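You operate a simulated robot arm through the tools that you are given. There is no shell and no other tool.

You are at the controls of a simulated two-armed robot. One attempt, no reset.

TASK
Move each folder to the rack slot that bears its word.
Fine: the unmarked slot ends empty.

The check looks at the end state, three seconds after you hand in, the way a careful person would. Anything else that was tipped, shoved, dropped, spilled or broken makes it a failure.

THE ROBOT
Two 6-joint arms with two-finger parallel grippers on one trunk that stands fixed in place. Base frame: the origin is at the foot of the trunk, x ahead of it, y to its left, z up. Readings come in cm, rad, newtons and seconds.
The left shoulder is at [6, 18.7, 88.9], the right one opposite. With the tool pointing down near the work surface each hand reaches from about 24 to 62 cm from the base axis, measured 20 degrees to its own side. Payload 1.57 kg a hand.
Tool frame (each hand has its own): the origin (TCP) lies between the finger pads and is the grasp point; the fingertips stand 3 cm ahead of it; z points along the fingers, y is the line along which they close. Largest opening 11 cm; finger width 2.4, thickness 1.2; the body of the gripper, 4.8 by 11.2 cm, starts 7.8 cm behind the TCP.
Orientation is that of the tool frame in the base frame, as a unit quaternion [x, y, z, w]. With the fingers straight down and closing along the base's y, the tool's x points along the base's -x, its y along +y and its z along -z.

THE INTERFACE
- The arms move only by the tool jog_arm. It takes "left_motion", "right_motion" or both (then of equal length, played together; a hand with none holds still); each is one flat list of numbers, 7 for each row, row after row: the shift along the tool's x, y, z in cm, then the turn, a rotation vector about the tool's x, y, z in rad, then the finger opening in cm, from 0 to 11. In form: [dx, dy, dz, wx, wy, wz, hand, dx, dy, dz, wx, wy, wz, hand, ...]. A call has 1 to 20 rows; each row is the pose to reach, as a shift and turn from the pose commanded when the call began, along the tool's axes at that moment. Each row takes 0.2 s and may step no farther than 5 cm and 0.15 rad from the row before; otherwise, or with a gripper value out of range, the whole call is refused. Where a pose cannot be reached the arm comes as near as it can. A force on the tool above 40 N (or 10 N above the force at the start of the call, whichever is more), or a blocked arm, ends the call early, and 0.2 s more pass. Each finger travels about 15.3 cm/s and halts on what it meets, pressing with about 41 N; the grip force reading is that of the motor and also rises with nothing between the fingers. The clock runs only during rows and for 0.2 s after the last one: add rows that repeat a pose to give the fingers time. The reply holds the time, the measured pose of the TCP, the force on the tool along the base axes, the opening and the grip force, in the units named above and with some noise, with the torque about the TCP (base axes, N m) and any sound that the robot's microphone picked up.
- Cameras (640 x 400 px; columns grow to the right, rows downward): "scene" is now at [2.64, -1.27, 144.53]; the picture's right is [-0.14, -0.99, 0.00], its down [-0.61, 0.09, -0.78] and it looks along [0.78, -0.11, -0.62] (base axes); focal length 345 px, centre (320, 200). "left" rides on the left gripper at [7, -1.6, -14.1] in its tool frame; the picture's right is [0.23, 0.97, 0.00], its down [-0.86, 0.20, -0.48] and it looks along [-0.47, 0.11, 0.88] (tool axes); focal length 222 px, centre (320, 200). "right" rides on the right gripper at [7, 1.6, -14.1] in its tool frame; the picture's right is [-0.23, 0.97, 0.00], its down [-0.86, -0.20, -0.48] and it looks along [-0.47, -0.11, 0.88] (tool axes); focal length 222 px, centre (320, 200). There is no depth. A picture from a camera that has moved, and an enlarged one, comes with that camera's place and axes in the base frame and with its lens.
- camera(camera): a new picture of that camera. The clock stands still meanwhile.
- move_column(by): slides the trunk up (or, below 0, down) by that many cm; the arms and the scene camera ride with it, the base frame stays. It gives what a move gives, with no picture.
- pan_tilt(pan, tilt): turns the head with the scene camera to pan (to the left, within 1.501 rad either way) and tilt (down, from -0.506 to 1.204), counted from straight ahead of the robot. It gives what a move gives.
- zoom(camera, box): a new picture of the part [left, top, right, bottom] of that camera's present view, enlarged. The clock stands still meanwhile.
- job_done(): hands the job in; it is judged then, once.

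Places have to be worked out from the pictures, the camera data and where the tool is seen. Open the grippers and draw the arms clear of the work before you hand the job in, unless the task says otherwise.

The tools are called after "Emit:" by a JSON object that holds its "api" and its "payload". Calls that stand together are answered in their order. jog_arm: Moves the arms, as the interface text tells. Its arguments: {"type":"object","properties":{"left_motion":{"type":"array"},"right_motion":{"type":"array"}},"required":[]} The other tools are called the same way: move_column (by) slides the trunk up or down; pan_tilt (pan, tilt) turns the head that bears the scene camera; camera (camera) takes a picture; zoom (camera, box) takes an enlarged picture of a part of a camera's view; job_done () hands the job in.

At the start:

```text
clock: 0.0
left_ee_pos: [45.58, 10.55, 109.91]
left_orientation: [0.001, 1.0, -0.001, 0.002]
left_ft_force: [0.3, 0.1, 0.4]
left_moment: [0.02, 0.02, 0.03]
left_width: 10.98
left_grasp_force: 0.1
right_ee_pos: [46.23, -29.23, 106.41]
right_orientation: [0.0, 1.0, 0.0, -0.001]
right_ft_force: [-0.2, 0.2, -0.3]
right_moment: [-0.02, 0.0, 0.01]
right_width: 10.98
right_grasp_force: 0.1
trunk travel left (down, up): [-51.7, 47.3]
head pan, tilt: [-0.143, 0.67]
```

scene: 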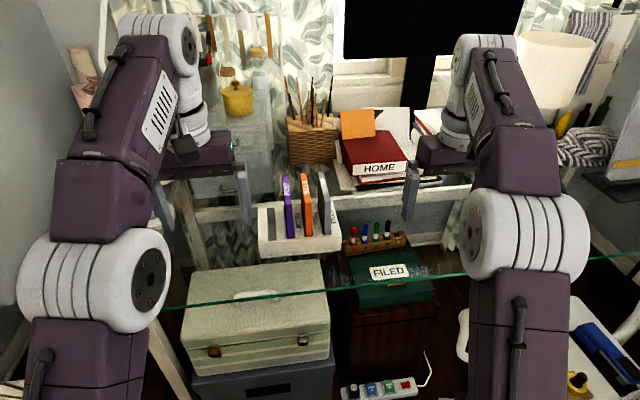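
right: 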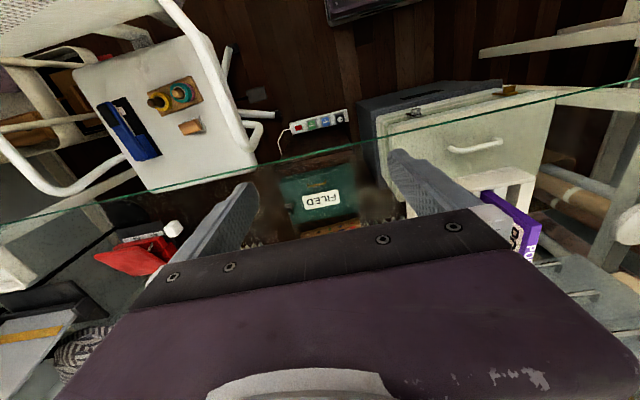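
left: 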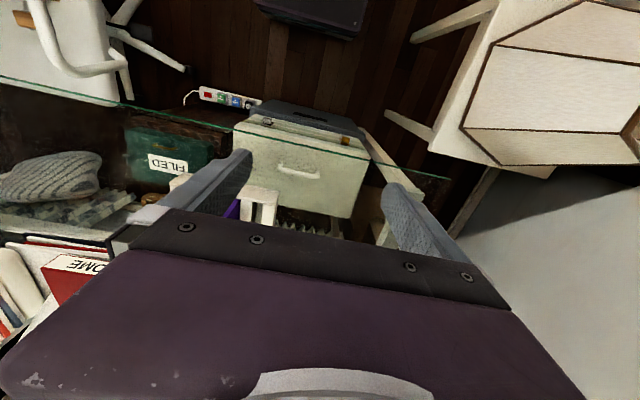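

I see a small white rack with coloured folders near the centre, on what looks like a glass-top desk. I'll zoom in on the scene to read it.

Emit:
{"api": "zoom", "payload": {"camera": "scene", "box": [230, 150, 370, 270]}}

Emit:
{"api": "zoom", "payload": {"camera": "scene", "box": [160, 130, 480, 330]}}

Emit:
{"api": "zoom", "payload": {"camera": "right", "box": [380, 130, 640, 300]}}

```text
3.33 times, centred on (300, 210) of scene
camera zoom: at [2.64, -1.27, 144.53], right [-0.14, -0.99, 0.0], down [-0.61, 0.09, -0.78], along [0.78, -0.11, -0.62], focal length 1150 px, centre (387, 167)
```

zoom: 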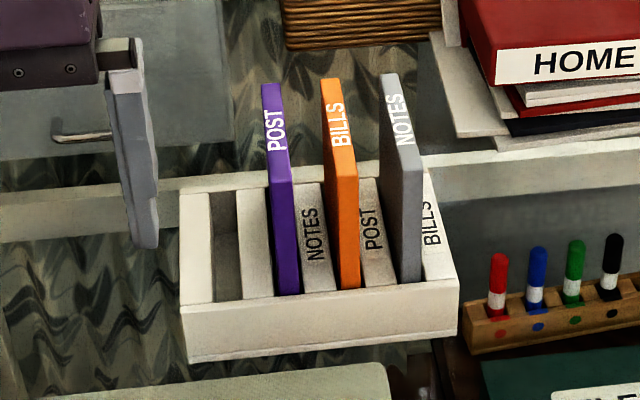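

```text
2.00 times, centred on (320, 230) of scene
camera zoom: at [2.64, -1.27, 144.53], right [-0.14, -0.99, 0.0], down [-0.61, 0.09, -0.78], along [0.78, -0.11, -0.62], focal length 690 px, centre (320, 140)
```

zoom: 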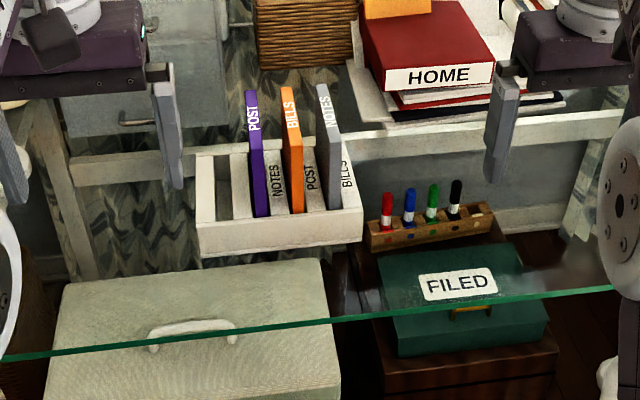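

```text
2.35 times, centred on (510, 215) of right
camera zoom: at [39.29, -27.52, 120.72], right [0.23, 0.97, 0.0], down [0.86, -0.2, 0.48], along [0.47, -0.11, -0.88], focal length 523 px, centre (-127, 165)
```

zoom: 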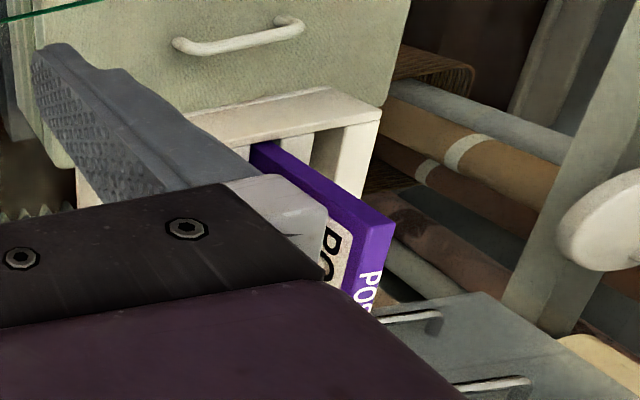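

The rack has four slots: the leftmost is empty, then POST (purple), BILLS (orange) and NOTES (grey). The slot words seem to sit on the divider tops, to the right of each slot. I'll zoom further to confirm this.

Emit:
{"api": "zoom", "payload": {"camera": "scene", "box": [280, 165, 344, 205]}}

Emit:
{"api": "zoom", "payload": {"camera": "scene", "box": [255, 195, 319, 235]}}

Emit:
{"api": "zoom", "payload": {"camera": "scene", "box": [285, 200, 349, 240]}}

Emit:
{"api": "zoom", "payload": {"camera": "scene", "box": [255, 225, 351, 285]}}

```text
10.00 times, centred on (312, 185) of scene
camera zoom: at [2.64, -1.27, 144.53], right [-0.14, -0.99, 0.0], down [-0.61, 0.09, -0.78], along [0.78, -0.11, -0.62], focal length 3450 px, centre (400, 350)
```

zoom: 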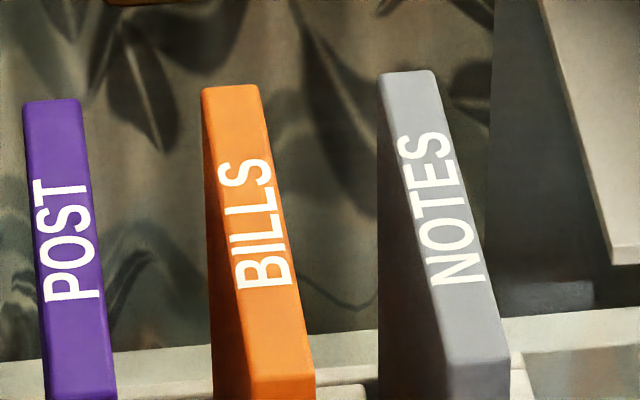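

```text
10.00 times, centred on (287, 215) of scene
camera zoom: at [2.64, -1.27, 144.53], right [-0.14, -0.99, 0.0], down [-0.61, 0.09, -0.78], along [0.78, -0.11, -0.62], focal length 3450 px, centre (650, 50)
```

zoom: 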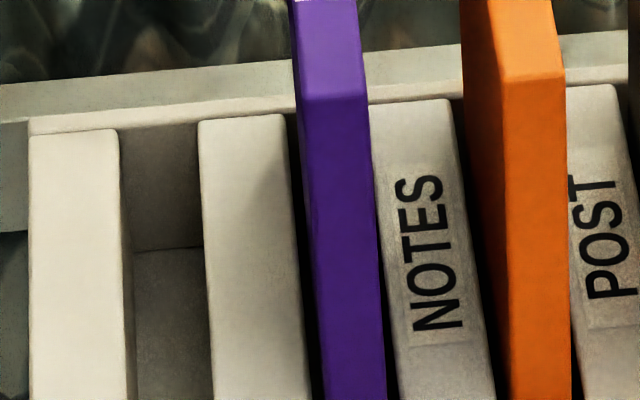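

```text
10.00 times, centred on (317, 220) of scene
camera zoom: at [2.64, -1.27, 144.53], right [-0.14, -0.99, 0.0], down [-0.61, 0.09, -0.78], along [0.78, -0.11, -0.62], focal length 3450 px, centre (350, 0)
```

zoom: 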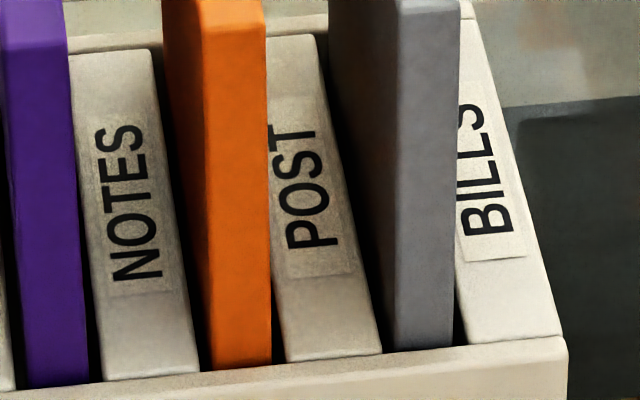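

```text
6.67 times, centred on (303, 255) of scene
camera zoom: at [2.64, -1.27, 144.53], right [-0.14, -0.99, 0.0], down [-0.61, 0.09, -0.78], along [0.78, -0.11, -0.62], focal length 2300 px, centre (433, -167)
```

zoom: 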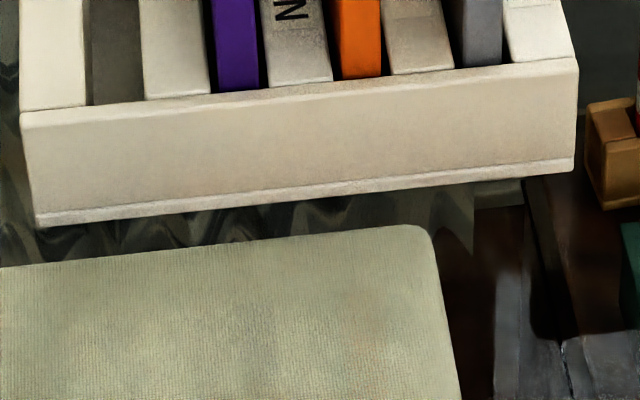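

The zooms show labels on the divider to the right of each slot: slot 0 is blank, slot 1 is NOTES, slot 2 is POST and slot 3 is BILLS. All three folders are therefore misplaced. Before moving any arm I'll look left and right for clearance.

Emit:
{"api": "pan_tilt", "payload": {"pan": 0.6, "tilt": 0.6}}

Emit:
{"api": "camera", "payload": {"camera": "scene"}}

Emit:
{"api": "pan_tilt", "payload": {"pan": -0.8, "tilt": 0.6}}

Emit:
{"api": "camera", "payload": {"camera": "scene"}}

Emit:
{"api": "pan_tilt", "payload": {"pan": 0.0, "tilt": 0.67}}

Emit:
{"api": "camera", "payload": {"camera": "scene"}}

```text
clock: 1.1
left_ee_pos: [45.58, 10.52, 109.87]
left_orientation: [0.0, 1.0, -0.001, 0.002]
left_ft_force: [0.2, 0.2, -0.5]
left_moment: [-0.01, -0.02, 0.0]
left_width: 10.99
left_grasp_force: 0.1
right_ee_pos: [46.21, -29.1, 106.47]
right_orientation: [0.001, 1.0, 0.0, 0.0]
right_ft_force: [-0.7, 0.5, 0.0]
right_moment: [-0.02, 0.0, 0.01]
right_width: 11.01
right_grasp_force: 0.1
trunk travel left (down, up): [-51.7, 47.3]
head pan, tilt: [0.6, 0.6]
```

```text
taken
camera scene: at [1.42, 4.94, 145.14], right [0.56, -0.83, 0.0], down [-0.47, -0.32, -0.82], along [0.68, 0.47, -0.57], focal length 345 px, centre (320, 200)
```

scene: 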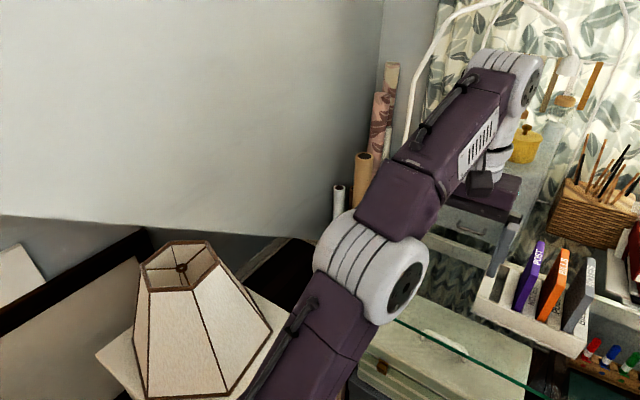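

```text
clock: 2.6
left_ee_pos: [45.57, 10.49, 109.89]
left_orientation: [0.001, 1.0, -0.001, 0.002]
left_ft_force: [0.0, 0.5, 1.0]
left_moment: [-0.01, -0.01, 0.02]
left_width: 11.01
left_grasp_force: 0.1
right_ee_pos: [46.1, -29.18, 106.38]
right_orientation: [0.0, 1.0, 0.0, 0.0]
right_ft_force: [0.3, -0.2, -0.1]
right_moment: [0.03, 0.01, -0.01]
right_width: 11.01
right_grasp_force: 0.1
trunk travel left (down, up): [-51.7, 47.3]
head pan, tilt: [-0.799, 0.6]
```

```text
taken
camera scene: at [0.28, -6.38, 145.14], right [-0.72, -0.7, 0.0], down [-0.39, 0.4, -0.83], along [0.58, -0.59, -0.56], focal length 345 px, centre (320, 200)
```

scene: 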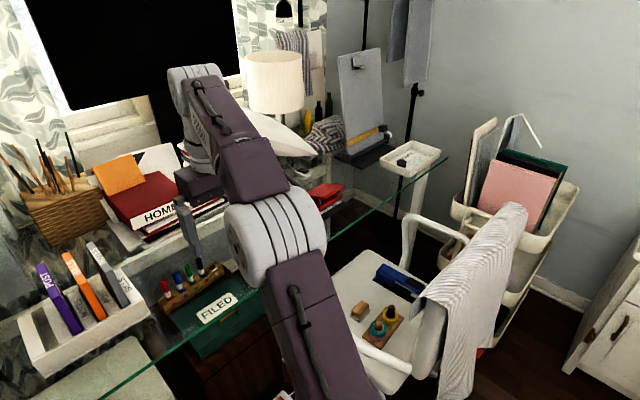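

```text
clock: 3.8
left_ee_pos: [45.68, 10.49, 109.9]
left_orientation: [0.001, 1.0, -0.001, 0.002]
left_ft_force: [-0.7, 0.5, 1.0]
left_moment: [-0.01, 0.0, 0.05]
left_width: 10.99
left_grasp_force: 0.0
right_ee_pos: [46.26, -29.03, 106.39]
right_orientation: [0.0, 1.0, 0.0, 0.0]
right_ft_force: [-1.1, 0.1, -0.4]
right_moment: [0.04, -0.03, 0.01]
right_width: 10.99
right_grasp_force: 0.1
trunk travel left (down, up): [-51.7, 47.3]
head pan, tilt: [0.0, 0.67]
```

```text
taken
camera scene: at [2.72, -0.06, 144.53], right [0.0, -1.0, 0.0], down [-0.62, 0.0, -0.78], along [0.78, 0.0, -0.62], focal length 345 px, centre (320, 200)
```

scene: 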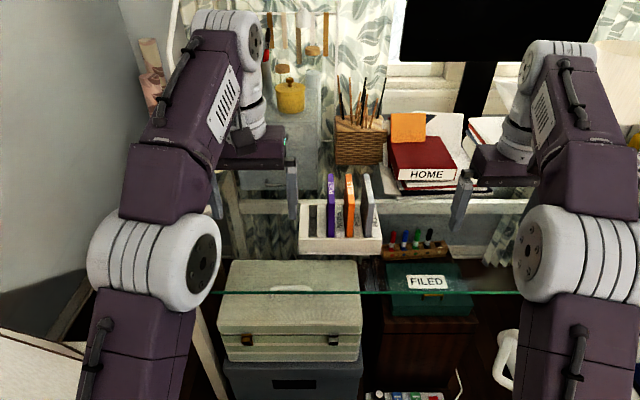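

The desk is glass at roughly z≈81 with the rack standing on it, its front near x≈62 and its folders' tops near z≈95. That is too far for a straight-down tool, so I'll use the right arm tilted forward. First I'll move the left hand aside and up, and tilt the right hand while it is still high.

Emit:
{"api": "jog_arm", "payload": {"left_motion": [0, 2, -1, 0, 0, 0, 11, 0, 4, -2, 0, 0, 0, 11, 0, 6, -3, 0, 0, 0, 11, 0, 8, -4, 0, 0, 0, 11, 0, 10, -5, 0, 0, 0, 11, 0, 11, -6, 0, 0, 0, 11, 0, 12, -6, 0, 0, 0, 11, 0, 12, -6, 0, 0, 0, 11], "right_motion": [-1, 0, 0, 0, -0.15, 0, 11, -2, 0, 0, 0, -0.3, 0, 11, -3, 0, 0, 0, -0.45, 0, 11, -4, 0, 0, 0, -0.6, 0, 11, -5, 0, 0, 0, -0.75, 0, 11, -6, 0, 0, 0, -0.9, 0, 11, -7, 0, 0, 0, -1.05, 0, 11, -8, 0, 0, 0, -1.2, 0, 11]}}

Emit:
{"api": "camera", "payload": {"camera": "scene"}}

Emit:
{"api": "camera", "payload": {"camera": "right"}}

Emit:
{"api": "camera", "payload": {"camera": "left"}}

```text
clock: 5.6
left_ee_pos: [43.4, 21.87, 112.2]
left_orientation: [0.0, 1.0, 0.001, 0.003]
left_ft_force: [0.0, 0.9, -0.3]
left_moment: [-0.03, 0.02, 0.03]
left_width: 11.01
left_grasp_force: 0.1
left hand out of reach, approached as far as the arm can: row 1, 2, 3, 4, 5, 6, 7, 8
right_ee_pos: [54.29, -29.27, 106.26]
right_orientation: [0.0, 0.826, 0.0, 0.563]
right_ft_force: [0.4, -0.3, 0.2]
right_moment: [0.03, 0.02, 0.03]
right_width: 10.99
right_grasp_force: 0.0
trunk travel left (down, up): [-51.7, 47.3]
head pan, tilt: [0.0, 0.67]
```

```text
taken
camera scene: at [2.77, -0.06, 144.53], right [0.0, -1.0, 0.0], down [-0.62, 0.0, -0.78], along [0.78, 0.0, -0.62], focal length 345 px, centre (320, 200)
```

scene: 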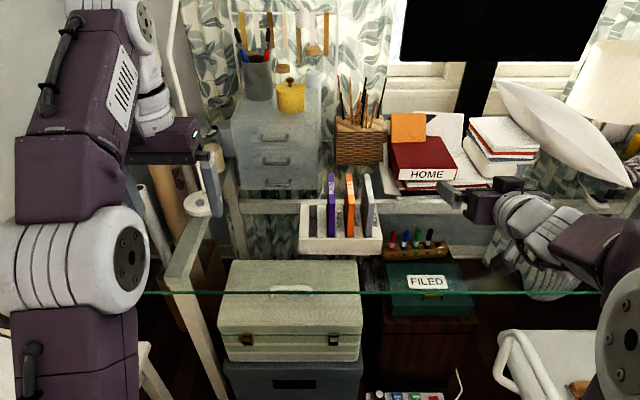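

```text
taken
camera right: at [38.56, -27.64, 105.14], right [0.08, 0.97, 0.21], down [-0.13, -0.2, 0.97], along [0.99, -0.11, 0.11], focal length 222 px, centre (320, 200)
```

right: 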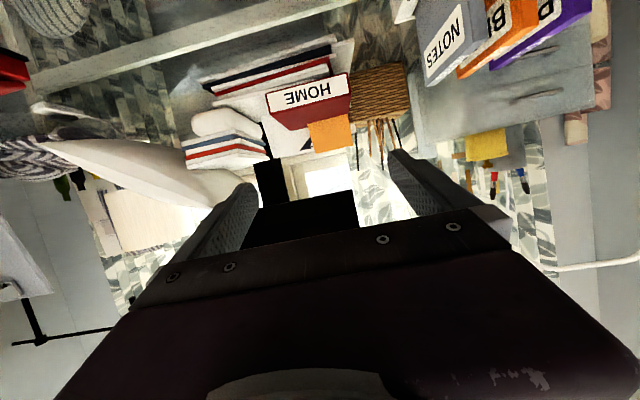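

```text
taken
camera left: at [36.33, 20.38, 126.39], right [-0.23, 0.97, 0.0], down [0.85, 0.2, 0.48], along [0.47, 0.11, -0.88], focal length 222 px, centre (320, 200)
```

left: 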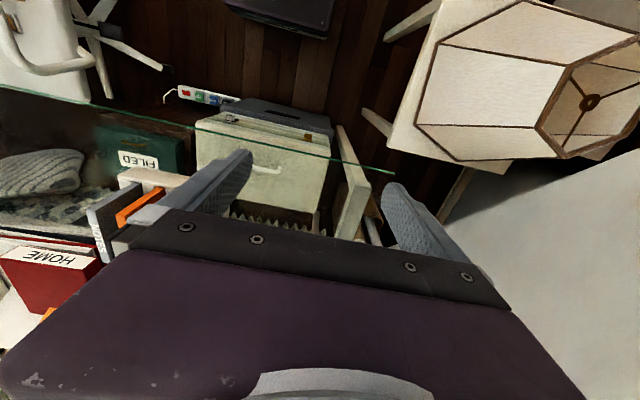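

The left hand stopped at its reach limit, clear of the work, and the right hand is tilted about 69° forward at (54.3, -29.3, 106.3). I'll zoom in on the rack from both views to triangulate it.

Emit:
{"api": "zoom", "payload": {"camera": "right", "box": [400, 0, 610, 131]}}

Emit:
{"api": "zoom", "payload": {"camera": "scene", "box": [285, 165, 397, 235]}}

Emit:
{"api": "zoom", "payload": {"camera": "scene", "box": [280, 195, 392, 265]}}

```text
3.05 times, centred on (505, 66) of right
camera zoom: at [38.56, -27.64, 105.14], right [0.08, 0.97, 0.21], down [-0.13, -0.2, 0.97], along [0.99, -0.11, 0.11], focal length 677 px, centre (-244, 610)
```

zoom: 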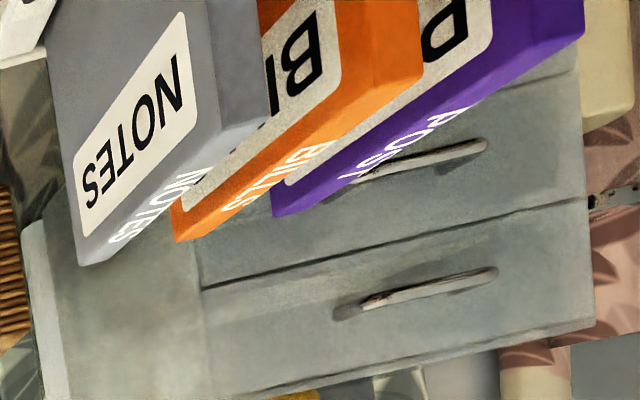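

```text
5.71 times, centred on (341, 200) of scene
camera zoom: at [2.77, -0.06, 144.53], right [0.0, -1.0, 0.0], down [-0.62, 0.0, -0.78], along [0.78, 0.0, -0.62], focal length 1972 px, centre (200, 200)
```

zoom: 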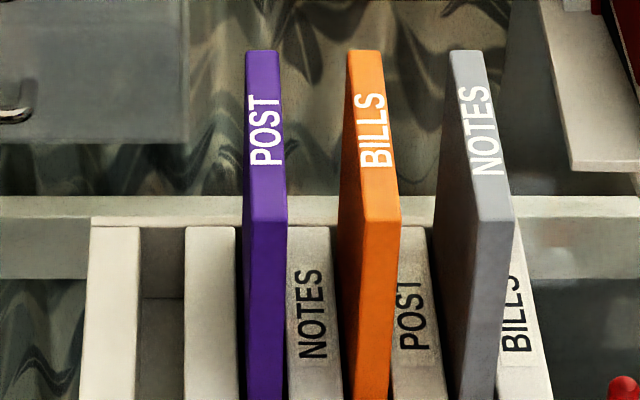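

```text
5.71 times, centred on (336, 230) of scene
camera zoom: at [2.77, -0.06, 144.53], right [0.0, -1.0, 0.0], down [-0.62, 0.0, -0.78], along [0.78, 0.0, -0.62], focal length 1972 px, centre (229, 29)
```

zoom: 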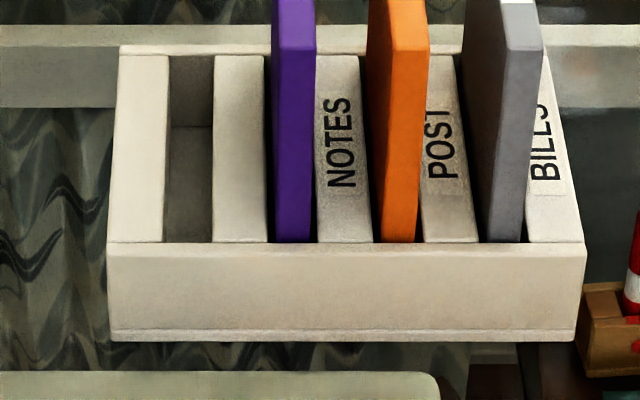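

By triangulation the folder tops sit at z≈95.6 with fronts at x≈63.4. They are about 1.5 cm thick and centred near y = -2.8, -7.2 and -11.8. The divider tops are near z≈86.3. Plan: grey→slot 0 (temporary), orange→slot 3, purple→slot 2, grey→slot 1. First I'll bring the right hand in front of the grey folder and narrow the opening.

Emit:
{"api": "jog_arm", "payload": {"right_motion": [0.87, 2.92, 0.52, 0, 0, 0, 9, 1.74, 5.83, 1.04, 0, 0, 0, 7, 2.61, 8.75, 1.57, 0, 0, 0, 5, 3.48, 11.67, 2.09, 0, 0, 0, 3.4, 4.35, 14.58, 2.61, 0, 0, 0, 3.4, 5.22, 17.5, 3.13, 0, 0, 0, 3.4, 5.22, 17.5, 3.13, 0, 0, 0, 3.4]}}

Emit:
{"api": "camera", "payload": {"camera": "scene"}}

Emit:
{"api": "camera", "payload": {"camera": "right"}}

```text
clock: 7.2
left_ee_pos: [43.49, 22.03, 112.29]
left_orientation: [0.002, 1.0, -0.001, 0.002]
left_ft_force: [-0.4, 0.4, -0.5]
left_moment: [0.01, 0.0, 0.02]
left_width: 11.0
left_grasp_force: 0.1
right_ee_pos: [54.8, -21.6, 103.74]
right_orientation: [-0.001, 0.826, 0.002, 0.564]
right_ft_force: [0.8, 0.8, -0.3]
right_moment: [-0.01, -0.01, 0.01]
right_width: 3.4
right_grasp_force: 0.1
right hand out of reach, approached as far as the arm can: row 3, 4, 5, 6, 7
trunk travel left (down, up): [-51.7, 47.3]
head pan, tilt: [0.0, 0.67]
```

```text
taken
camera scene: at [2.72, -0.04, 144.53], right [0.0, -1.0, 0.0], down [-0.62, 0.0, -0.78], along [0.78, 0.0, -0.62], focal length 345 px, centre (320, 200)
```

scene: 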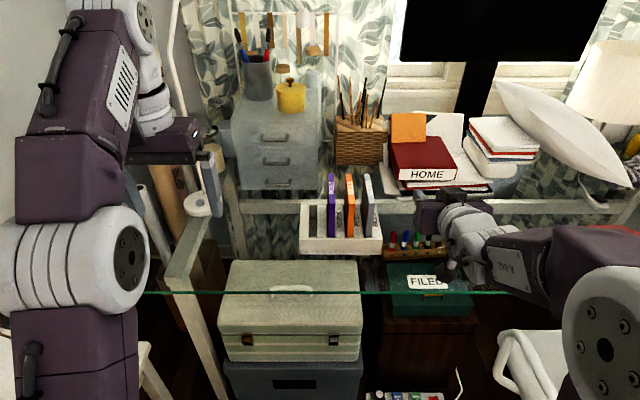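

```text
taken
camera right: at [39.1, -19.91, 102.49], right [0.08, 0.97, 0.21], down [-0.13, -0.2, 0.97], along [0.99, -0.11, 0.11], focal length 222 px, centre (320, 200)
```

right: 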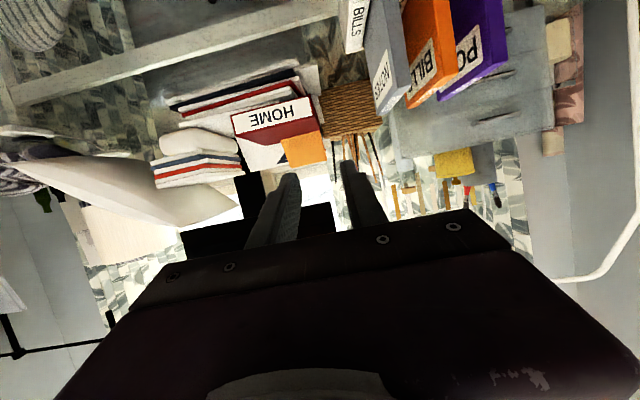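

The right arm stalled at y≈-21.6: its forearm and tool are nearly in line, which is a wrist singularity. I'll reduce the tilt to about 45° so the wrist stays bent, then carry on toward the rack.

Emit:
{"api": "jog_arm", "payload": {"right_motion": [0, 0, 0, 0, 0.1, 0, 3.4, 0, 0, 0, 0, 0.2, 0, 3.4, 0, 0, 0, 0, 0.3, 0, 3.4, 0, 0, 0, 0, 0.41, 0, 3.4, 0, 0, 0, 0, 0.41, 0, 3.4]}}

```text
clock: 8.4
left_ee_pos: [43.32, 21.95, 112.25]
left_orientation: [0.001, 1.0, -0.001, 0.002]
left_ft_force: [-0.2, -1.2, -0.1]
left_moment: [-0.02, -0.02, -0.02]
left_width: 11.0
left_grasp_force: 0.0
right_ee_pos: [55.41, -18.58, 104.75]
right_orientation: [-0.035, 0.883, 0.055, 0.465]
right_ft_force: [0.2, 0.8, -0.5]
right_moment: [0.03, 0.01, -0.01]
right_width: 3.41
right_grasp_force: 0.1
right hand out of reach, approached as far as the arm can: row 3, 4
trunk travel left (down, up): [-51.7, 47.3]
head pan, tilt: [0.0, 0.67]
```

The rotation is part-way through and the commanded pose may still be settling. I'll hold for a few rows and re-read.

Emit:
{"api": "jog_arm", "payload": {"right_motion": [0, 0, 0, 0, 0, 0, 3.4, 0, 0, 0, 0, 0, 0, 3.4, 0, 0, 0, 0, 0, 0, 3.4]}}

Emit:
{"api": "camera", "payload": {"camera": "scene"}}

```text
clock: 9.2
left_ee_pos: [43.31, 21.86, 112.32]
left_orientation: [0.001, 1.0, -0.001, 0.003]
left_ft_force: [0.2, -0.2, -0.5]
left_moment: [0.03, -0.02, -0.02]
left_width: 11.02
left_grasp_force: 0.0
right_ee_pos: [55.48, -18.45, 104.78]
right_orientation: [-0.034, 0.883, 0.054, 0.465]
right_ft_force: [0.0, 0.5, -0.4]
right_moment: [-0.02, 0.03, 0.01]
right_width: 3.41
right_grasp_force: 0.2
trunk travel left (down, up): [-51.7, 47.3]
head pan, tilt: [0.0, 0.67]
```

```text
taken
camera scene: at [2.72, -0.04, 144.53], right [0.0, -1.0, 0.0], down [-0.62, 0.0, -0.78], along [0.78, 0.0, -0.62], focal length 345 px, centre (320, 200)
```

scene: 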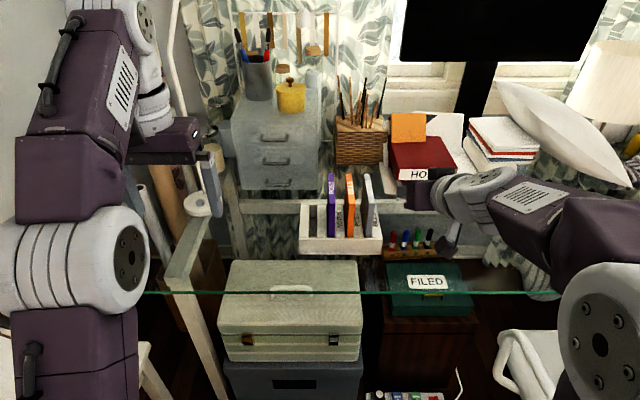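

The right hand is at (55.5, -18.5, 104.8) with about 56° of tilt and a small twist. I'll apply the small rotation that gives a clean 45° tilt in the x–z plane.

Emit:
{"api": "jog_arm", "payload": {"right_motion": [0, 0, 0, 0.042, 0.061, 0.007, 3.4, 0, 0, 0, 0.084, 0.122, 0.014, 3.4, 0, 0, 0, 0.126, 0.183, 0.021, 3.4, 0, 0, 0, 0.126, 0.183, 0.021, 3.4]}}

```text
clock: 10.2
left_ee_pos: [43.34, 21.84, 112.25]
left_orientation: [0.001, 1.0, -0.001, 0.002]
left_ft_force: [-0.9, 0.1, 0.1]
left_moment: [0.0, 0.01, -0.01]
left_width: 10.98
left_grasp_force: 0.0
right_ee_pos: [54.56, -21.56, 103.88]
right_orientation: [0.034, 0.952, -0.054, 0.298]
right_ft_force: [0.6, 0.3, 0.2]
right_moment: [0.0, 0.03, -0.01]
right_width: 3.41
right_grasp_force: 0.0
right hand out of reach, approached as far as the arm can: row 1
trunk travel left (down, up): [-51.7, 47.3]
head pan, tilt: [0.0, 0.67]
```

The arm was lagging its command and has now caught up at (54.6, -21.6, 103.9), tilted about 35° with a slight twist. I'll straighten to a clean 25° tilt here, where the wrist is well bent, before travelling sideways.

Emit:
{"api": "jog_arm", "payload": {"right_motion": [0, 0, 0, -0.04, 0.057, -0.014, 3.4, 0, 0, 0, -0.08, 0.113, -0.029, 3.4, 0, 0, 0, -0.12, 0.17, -0.043, 3.4, 0, 0, 0, -0.12, 0.17, -0.043, 3.4]}}

Emit:
{"api": "camera", "payload": {"camera": "scene"}}

Emit:
{"api": "camera", "payload": {"camera": "right"}}

```text
clock: 11.2
left_ee_pos: [43.26, 21.92, 112.19]
left_orientation: [0.001, 1.0, -0.001, 0.002]
left_ft_force: [0.5, -0.1, 0.0]
left_moment: [-0.01, -0.01, 0.01]
left_width: 10.97
left_grasp_force: 0.1
right_ee_pos: [54.58, -21.65, 103.89]
right_orientation: [0.0, 0.976, 0.0, 0.216]
right_ft_force: [0.3, 0.0, -0.4]
right_moment: [-0.01, 0.01, 0.0]
right_width: 3.4
right_grasp_force: 0.0
trunk travel left (down, up): [-51.7, 47.3]
head pan, tilt: [0.0, 0.67]
```

```text
taken
camera scene: at [2.68, -0.02, 144.53], right [0.0, -1.0, 0.0], down [-0.62, 0.0, -0.78], along [0.78, 0.0, -0.62], focal length 345 px, centre (320, 200)
```

scene: 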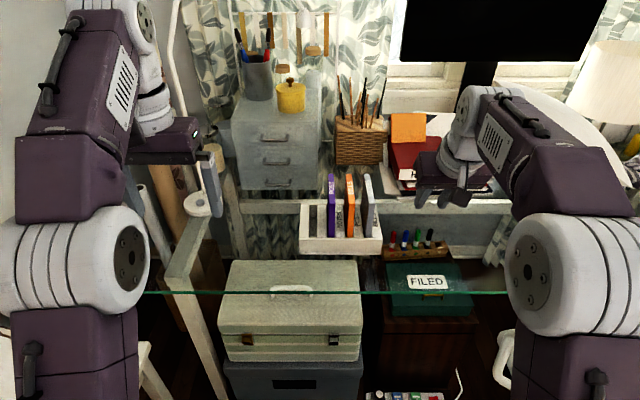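

```text
taken
camera right: at [42.28, -20.0, 113.9], right [0.21, 0.97, 0.1], down [0.57, -0.2, 0.8], along [0.79, -0.11, -0.6], focal length 222 px, centre (320, 200)
```

right: 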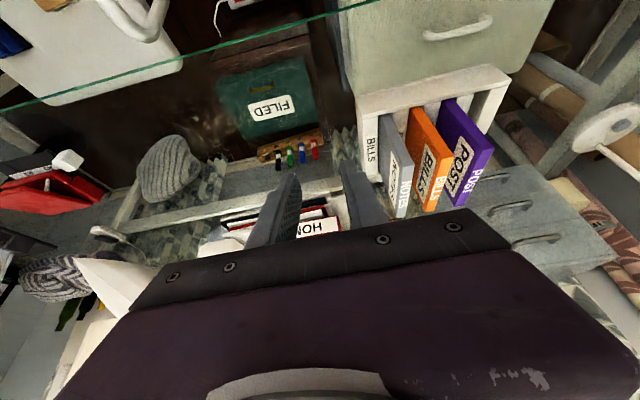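

The pose is clean at 25° tilt. Now I'll travel sideways to y≈-9, still high above and in front of the folders.

Emit:
{"api": "jog_arm", "payload": {"right_motion": [0, 2.5, 0, 0, 0, 0, 3.4, 0, 5, 0, 0, 0, 0, 3.4, 0, 7.5, 0, 0, 0, 0, 3.4, 0, 10, 0, 0, 0, 0, 3.4, 0, 12.6, 0, 0, 0, 0, 3.4, 0, 12.6, 0, 0, 0, 0, 3.4]}}

```text
clock: 12.6
left_ee_pos: [43.38, 21.81, 112.37]
left_orientation: [0.0, 1.0, 0.0, 0.003]
left_ft_force: [-0.6, -1.0, 0.8]
left_moment: [-0.01, 0.01, -0.01]
left_width: 11.02
left_grasp_force: 0.0
right_ee_pos: [54.58, -9.13, 104.04]
right_orientation: [0.0, 0.976, 0.0, 0.217]
right_ft_force: [0.1, 0.4, -0.3]
right_moment: [-0.01, -0.04, -0.01]
right_width: 3.4
right_grasp_force: 0.1
trunk travel left (down, up): [-51.7, 47.3]
head pan, tilt: [0.0, 0.67]
```

The hand reached (54.6, -9.1, 104.0) cleanly. Now I'll tilt another 20° to reach 45°, keeping the position.

Emit:
{"api": "jog_arm", "payload": {"right_motion": [0, 0, 0, 0, -0.09, 0, 3.4, 0, 0, 0, 0, -0.18, 0, 3.4, 0, 0, 0, 0, -0.27, 0, 3.4, 0, 0, 0, 0, -0.349, 0, 3.4, 0, 0, 0, 0, -0.349, 0, 3.4]}}

Emit:
{"api": "camera", "payload": {"camera": "scene"}}

Emit:
{"api": "camera", "payload": {"camera": "right"}}

```text
clock: 13.8
left_ee_pos: [43.39, 21.87, 112.3]
left_orientation: [0.0, 1.0, -0.001, 0.002]
left_ft_force: [0.4, 1.3, -0.3]
left_moment: [0.01, 0.01, -0.01]
left_width: 11.02
left_grasp_force: 0.0
right_ee_pos: [54.59, -9.02, 103.89]
right_orientation: [0.0, 0.924, 0.0, 0.383]
right_ft_force: [-0.1, 0.4, 0.1]
right_moment: [0.03, 0.0, 0.03]
right_width: 3.41
right_grasp_force: 0.0
trunk travel left (down, up): [-51.7, 47.3]
head pan, tilt: [0.0, 0.67]
```

```text
taken
camera scene: at [2.75, -0.03, 144.53], right [0.0, -1.0, 0.0], down [-0.62, 0.0, -0.78], along [0.78, 0.0, -0.62], focal length 345 px, centre (320, 200)
```

scene: 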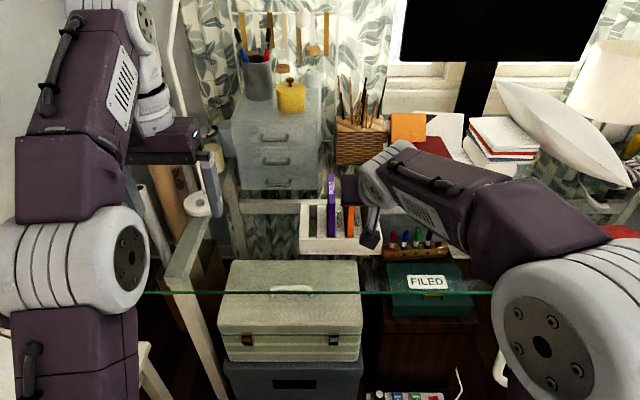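

```text
taken
camera right: at [39.71, -7.39, 109.03], right [0.16, 0.97, 0.16], down [0.27, -0.2, 0.94], along [0.95, -0.11, -0.29], focal length 222 px, centre (320, 200)
```

right: 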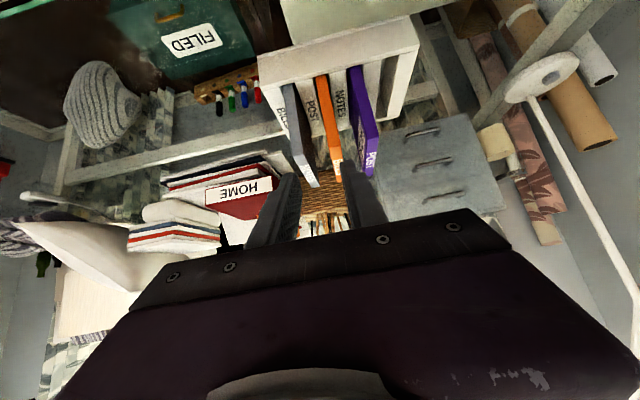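

The wrist is healthy at 45° tilt, at (54.6, -9.0, 103.9). A straight advance along the tool axis of about 17.5 cm puts the TCP near (67, y, 91.5), on the folder. I'll shift to y≈-11.75, advance 8 cm and check alignment.

Emit:
{"api": "jog_arm", "payload": {"right_motion": [0, -1.4, 0, 0, 0, 0, 3.4, 0, -2.74, 0, 0, 0, 0, 3.4, 0, -2.74, 2, 0, 0, 0, 3.4, 0, -2.74, 4, 0, 0, 0, 3.4, 0, -2.74, 6, 0, 0, 0, 3.4, 0, -2.74, 8, 0, 0, 0, 3.4, 0, -2.74, 8, 0, 0, 0, 3.4]}}

Emit:
{"api": "camera", "payload": {"camera": "scene"}}

Emit:
{"api": "camera", "payload": {"camera": "right"}}

Emit:
{"api": "zoom", "payload": {"camera": "right", "box": [220, 60, 440, 220]}}

```text
clock: 15.4
left_ee_pos: [43.23, 21.92, 112.37]
left_orientation: [0.0, 1.0, -0.001, 0.002]
left_ft_force: [-0.5, -0.2, 0.1]
left_moment: [0.04, -0.02, -0.02]
left_width: 10.99
left_grasp_force: 0.1
right_ee_pos: [60.24, -11.72, 98.25]
right_orientation: [0.001, 0.924, 0.0, 0.383]
right_ft_force: [-0.1, -0.2, 0.8]
right_moment: [0.0, -0.01, 0.02]
right_width: 3.42
right_grasp_force: 0.0
trunk travel left (down, up): [-51.7, 47.3]
head pan, tilt: [0.0, 0.67]
```

```text
taken
camera scene: at [2.65, -0.04, 144.53], right [0.0, -1.0, 0.0], down [-0.62, 0.0, -0.78], along [0.78, 0.0, -0.62], focal length 345 px, centre (320, 200)
```

scene: 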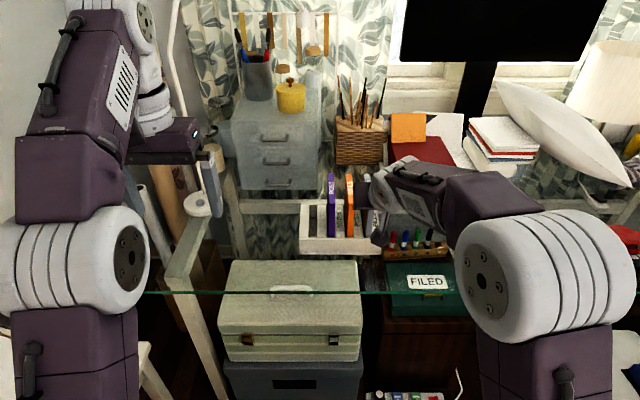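

```text
taken
camera right: at [45.37, -10.16, 103.5], right [0.16, 0.97, 0.16], down [0.27, -0.2, 0.94], along [0.95, -0.11, -0.29], focal length 222 px, centre (320, 200)
```

right: 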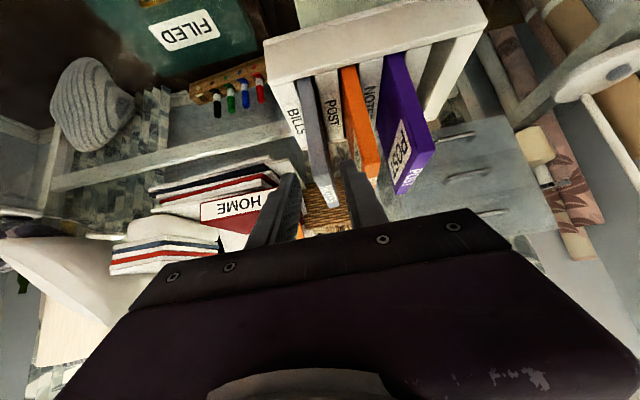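

```text
2.50 times, centred on (330, 140) of right
camera zoom: at [45.37, -10.16, 103.5], right [0.16, 0.97, 0.16], down [0.27, -0.2, 0.94], along [0.95, -0.11, -0.29], focal length 555 px, centre (295, 350)
```

zoom: 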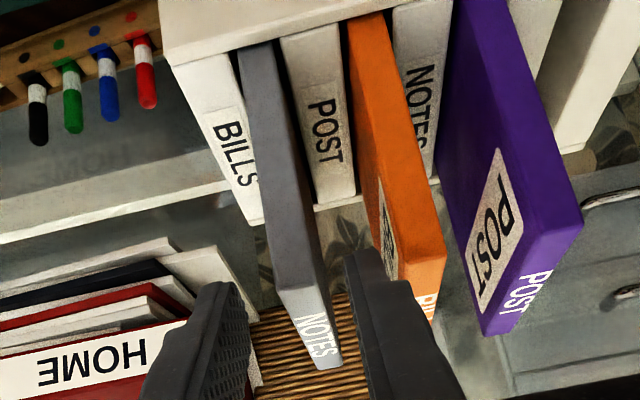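

In the wrist view the grey folder's top-front edge works out at y≈-11.71, z≈95.8, right between the fingers (TCP y=-11.72). I'll advance the remaining 9.5 cm along the tool axis.

Emit:
{"api": "jog_arm", "payload": {"right_motion": [0, 0, 1.6, 0, 0, 0, 3.4, 0, 0, 3.2, 0, 0, 0, 3.4, 0, 0, 4.8, 0, 0, 0, 3.4, 0, 0, 6.4, 0, 0, 0, 3.4, 0, 0, 8, 0, 0, 0, 3.4, 0, 0, 9.5, 0, 0, 0, 3.4, 0, 0, 9.5, 0, 0, 0, 3.4]}}

Emit:
{"api": "camera", "payload": {"camera": "right"}}

Emit:
{"api": "zoom", "payload": {"camera": "scene", "box": [280, 150, 424, 240]}}

```text
clock: 17.0
left_ee_pos: [43.25, 21.93, 112.24]
left_orientation: [0.001, 1.0, -0.001, 0.003]
left_ft_force: [-0.1, -0.4, -0.4]
left_moment: [0.0, 0.0, -0.01]
left_width: 10.98
left_grasp_force: 0.1
right_ee_pos: [66.95, -11.88, 91.43]
right_orientation: [0.0, 0.924, 0.0, 0.383]
right_ft_force: [-0.3, 0.1, 0.2]
right_moment: [-0.02, -0.03, 0.04]
right_width: 3.4
right_grasp_force: 0.1
trunk travel left (down, up): [-51.7, 47.3]
head pan, tilt: [0.0, 0.67]
```

```text
taken
camera right: at [51.98, -10.16, 96.59], right [0.16, 0.97, 0.16], down [0.27, -0.2, 0.94], along [0.95, -0.11, -0.29], focal length 222 px, centre (320, 200)
```

right: 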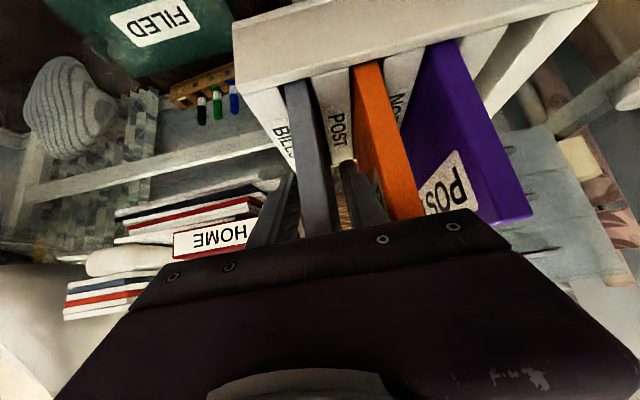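

```text
4.44 times, centred on (352, 195) of scene
camera zoom: at [2.68, -0.04, 144.53], right [0.0, -1.0, 0.0], down [-0.62, 0.0, -0.78], along [0.78, 0.0, -0.62], focal length 1533 px, centre (178, 222)
```

zoom: 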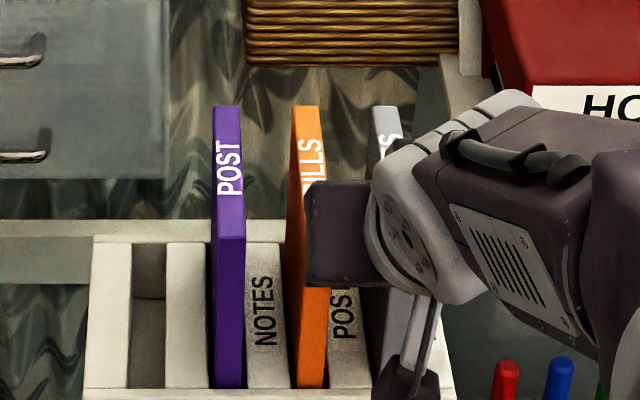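

No contact forces, and the fingers straddle the grey folder. Now I'll close the gripper on it.

Emit:
{"api": "jog_arm", "payload": {"right_motion": [0, 0, 0, 0, 0, 0, 2.4, 0, 0, 0, 0, 0, 0, 1.6, 0, 0, 0, 0, 0, 0, 0.8, 0, 0, 0, 0, 0, 0, 0.8, 0, 0, 0, 0, 0, 0, 0.8]}}

Emit:
{"api": "zoom", "payload": {"camera": "right", "box": [220, 60, 440, 260]}}

```text
clock: 18.2
left_ee_pos: [43.41, 21.92, 112.26]
left_orientation: [0.001, 1.0, -0.001, 0.003]
left_ft_force: [0.3, 0.0, 0.1]
left_moment: [-0.01, -0.02, -0.03]
left_width: 10.98
left_grasp_force: 0.0
right_ee_pos: [66.91, -11.84, 91.34]
right_orientation: [0.0, 0.924, -0.001, 0.383]
right_ft_force: [-0.6, 0.4, 0.5]
right_moment: [0.0, -0.05, 0.04]
right_width: 1.48
right_grasp_force: 30.9
trunk travel left (down, up): [-51.7, 47.3]
head pan, tilt: [0.0, 0.67]
```

```text
2.00 times, centred on (330, 160) of right
camera zoom: at [51.99, -10.15, 96.59], right [0.16, 0.97, 0.16], down [0.27, -0.2, 0.94], along [0.95, -0.11, -0.29], focal length 444 px, centre (300, 280)
```

zoom: 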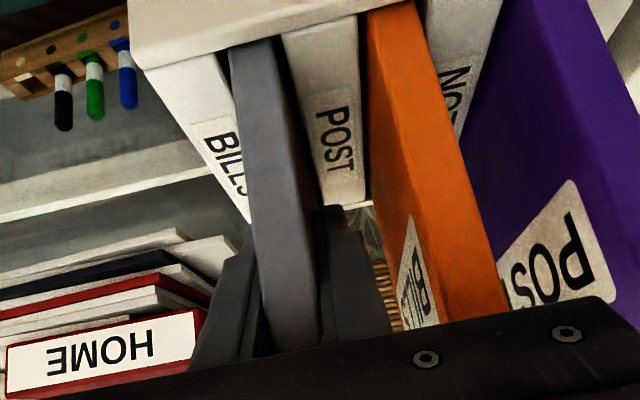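

The width reads 1.48 cm with the folder held. I'll firm up the grip, then use the trunk column for a straight vertical lift, starting with 1.5 cm as a test.

Emit:
{"api": "jog_arm", "payload": {"right_motion": [0, 0, 0, 0, 0, 0, 0, 0, 0, 0, 0, 0, 0, 0]}}

Emit:
{"api": "move_column", "payload": {"by": 1.5}}

Emit:
{"api": "camera", "payload": {"camera": "right"}}

```text
clock: 18.8
left_ee_pos: [43.28, 21.91, 112.16]
left_orientation: [0.0, 1.0, -0.001, 0.002]
left_ft_force: [1.1, -0.5, 0.1]
left_moment: [-0.03, 0.01, 0.0]
left_width: 11.02
left_grasp_force: 0.0
right_ee_pos: [66.94, -11.78, 91.41]
right_orientation: [0.001, 0.924, -0.001, 0.382]
right_ft_force: [-0.1, 1.1, -0.3]
right_moment: [0.06, -0.02, 0.01]
right_width: 1.47
right_grasp_force: 30.6
trunk travel left (down, up): [-51.7, 47.3]
head pan, tilt: [0.0, 0.67]
```

```text
clock: 19.4
left_ee_pos: [43.39, 21.98, 113.87]
left_orientation: [0.0, 1.0, -0.001, 0.002]
left_ft_force: [-0.3, -0.1, -0.8]
left_moment: [0.0, 0.02, -0.02]
left_width: 10.99
left_grasp_force: 0.0
right_ee_pos: [66.93, -11.77, 92.81]
right_orientation: [0.001, 0.924, 0.0, 0.382]
right_ft_force: [-1.0, 0.2, -0.5]
right_moment: [-0.03, 0.03, -0.02]
right_width: 1.47
right_grasp_force: 30.7
trunk travel left (down, up): [-53.2, 45.8]
head pan, tilt: [0.0, 0.67]
```

```text
taken
camera right: at [52.02, -10.16, 98.06], right [0.16, 0.97, 0.16], down [0.27, -0.2, 0.94], along [0.95, -0.11, -0.29], focal length 222 px, centre (320, 200)
```

right: 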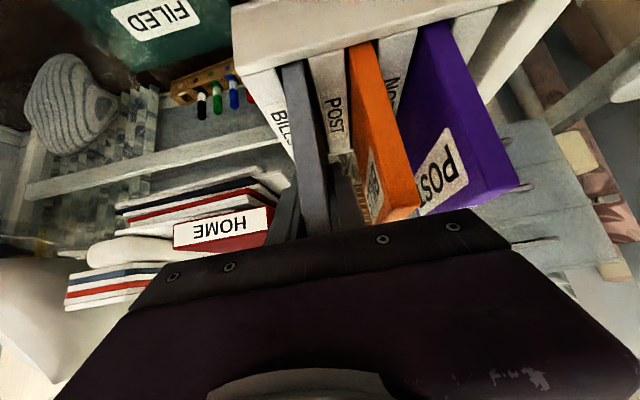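

The grip holds and the grey folder is rising with the hand. I'll lift 6 cm more and look.

Emit:
{"api": "move_column", "payload": {"by": 6}}

Emit:
{"api": "camera", "payload": {"camera": "right"}}

Emit:
{"api": "camera", "payload": {"camera": "scene"}}

```text
clock: 20.4
left_ee_pos: [43.42, 22.05, 119.7]
left_orientation: [0.0, 1.0, -0.001, 0.003]
left_ft_force: [0.0, 0.4, 0.9]
left_moment: [0.02, -0.02, 0.0]
left_width: 10.99
left_grasp_force: 0.1
right_ee_pos: [66.87, -11.82, 98.91]
right_orientation: [0.0, 0.924, 0.001, 0.383]
right_ft_force: [0.7, 0.2, -0.7]
right_moment: [-0.01, -0.03, 0.01]
right_width: 1.46
right_grasp_force: 30.4
trunk travel left (down, up): [-59.2, 39.8]
head pan, tilt: [0.0, 0.67]
```

```text
taken
camera right: at [52.02, -10.16, 104.06], right [0.16, 0.97, 0.16], down [0.27, -0.2, 0.94], along [0.95, -0.11, -0.29], focal length 222 px, centre (320, 200)
```

right: 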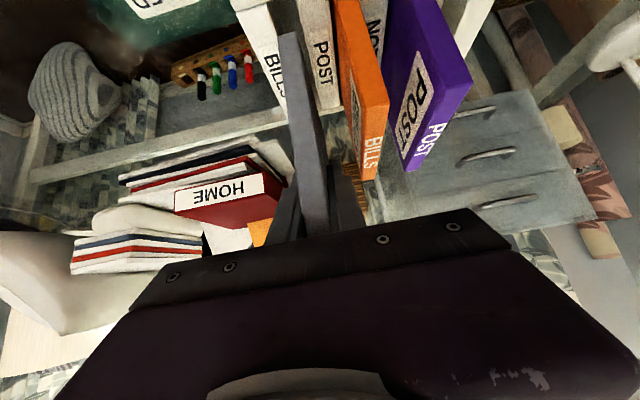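

```text
taken
camera scene: at [2.77, -0.04, 152.03], right [0.0, -1.0, 0.0], down [-0.62, 0.0, -0.78], along [0.78, 0.0, -0.62], focal length 345 px, centre (320, 200)
```

scene: 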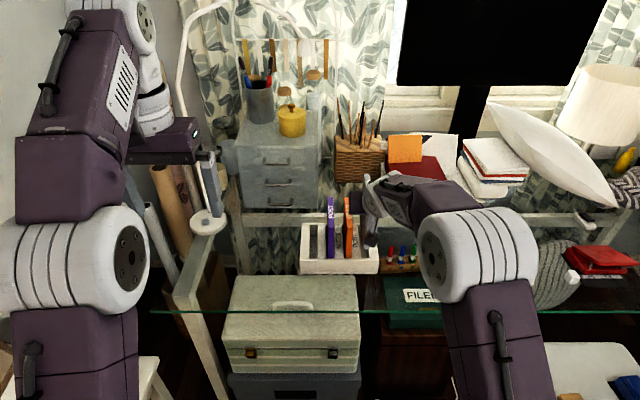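

The grey folder's bottom is out of its slot, at about z≈88, which makes it about 15 cm tall. To pass over orange and purple I need its bottom above z≈95.6, so I'll raise the column 10 cm more.

Emit:
{"api": "move_column", "payload": {"by": 10}}

Emit:
{"api": "camera", "payload": {"camera": "right"}}

Emit:
{"api": "camera", "payload": {"camera": "scene"}}

```text
clock: 21.7
left_ee_pos: [43.41, 22.01, 129.72]
left_orientation: [0.0, 1.0, -0.001, 0.002]
left_ft_force: [-0.1, 0.2, 1.0]
left_moment: [0.02, -0.04, 0.0]
left_width: 11.02
left_grasp_force: 0.0
right_ee_pos: [66.94, -11.84, 108.91]
right_orientation: [0.0, 0.924, 0.0, 0.383]
right_ft_force: [0.4, 0.0, -0.9]
right_moment: [-0.01, 0.05, 0.02]
right_width: 1.47
right_grasp_force: 30.9
trunk travel left (down, up): [-69.2, 29.8]
head pan, tilt: [0.0, 0.67]
```

```text
taken
camera right: at [52.02, -10.16, 114.06], right [0.16, 0.97, 0.16], down [0.27, -0.2, 0.94], along [0.95, -0.11, -0.29], focal length 222 px, centre (320, 200)
```

right: 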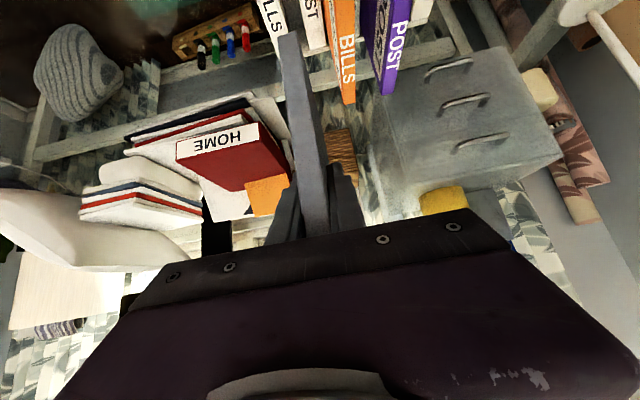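

```text
taken
camera scene: at [2.77, -0.04, 162.02], right [0.0, -1.0, 0.0], down [-0.62, 0.0, -0.78], along [0.78, 0.0, -0.62], focal length 345 px, centre (320, 200)
```

scene: 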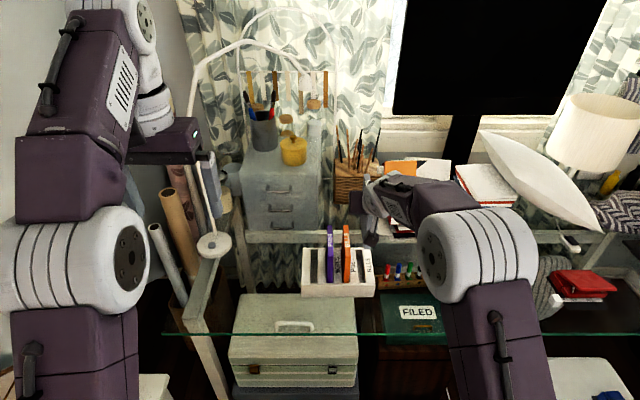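

The grey folder hangs vertically with its bottom at about z≈98, above the other folders' tops (95.6). Now I'll carry it sideways to slot 0 at y≈1.66 (+13.45 cm).

Emit:
{"api": "jog_arm", "payload": {"right_motion": [0, 0.6, 0, 0, 0, 0, 0, 0, 1.8, 0, 0, 0, 0, 0, 0, 3.2, 0, 0, 0, 0, 0, 0, 4.7, 0, 0, 0, 0, 0, 0, 6.2, 0, 0, 0, 0, 0, 0, 7.7, 0, 0, 0, 0, 0, 0, 9.2, 0, 0, 0, 0, 0, 0, 10.7, 0, 0, 0, 0, 0, 0, 12, 0, 0, 0, 0, 0, 0, 13, 0, 0, 0, 0, 0, 0, 13.45, 0, 0, 0, 0, 0, 0, 13.45, 0, 0, 0, 0, 0]}}

Emit:
{"api": "camera", "payload": {"camera": "right"}}

Emit:
{"api": "camera", "payload": {"camera": "scene"}}

```text
clock: 24.3
left_ee_pos: [43.38, 22.01, 129.81]
left_orientation: [0.001, 1.0, -0.001, 0.002]
left_ft_force: [0.1, 0.3, 0.9]
left_moment: [-0.03, 0.02, 0.0]
left_width: 11.02
left_grasp_force: 0.0
right_ee_pos: [67.09, 1.74, 108.79]
right_orientation: [0.0, 0.924, 0.0, 0.383]
right_ft_force: [0.2, -0.1, -1.4]
right_moment: [-0.02, 0.06, 0.03]
right_width: 1.45
right_grasp_force: 30.7
trunk travel left (down, up): [-69.2, 29.8]
head pan, tilt: [0.0, 0.67]
```

```text
taken
camera right: at [52.06, 3.35, 114.07], right [0.16, 0.97, 0.16], down [0.27, -0.2, 0.94], along [0.95, -0.11, -0.29], focal length 222 px, centre (320, 200)
```

right: 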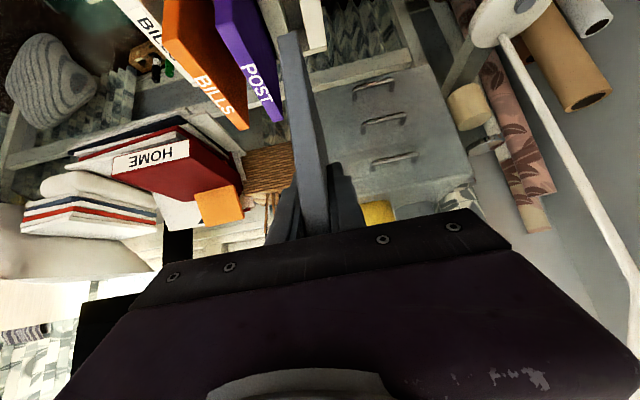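

```text
taken
camera scene: at [2.74, -0.05, 162.03], right [0.0, -1.0, 0.0], down [-0.62, 0.0, -0.78], along [0.78, 0.0, -0.62], focal length 345 px, centre (320, 200)
```

scene: 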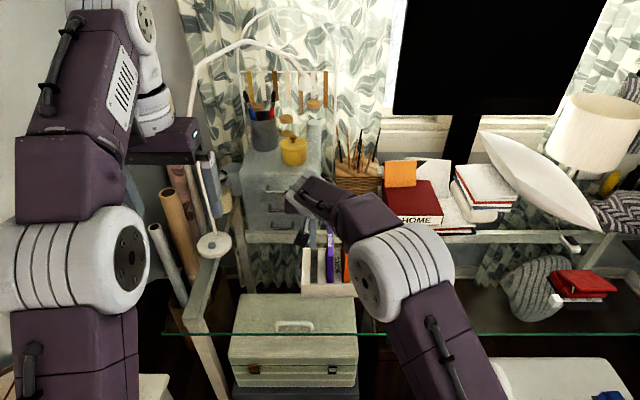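

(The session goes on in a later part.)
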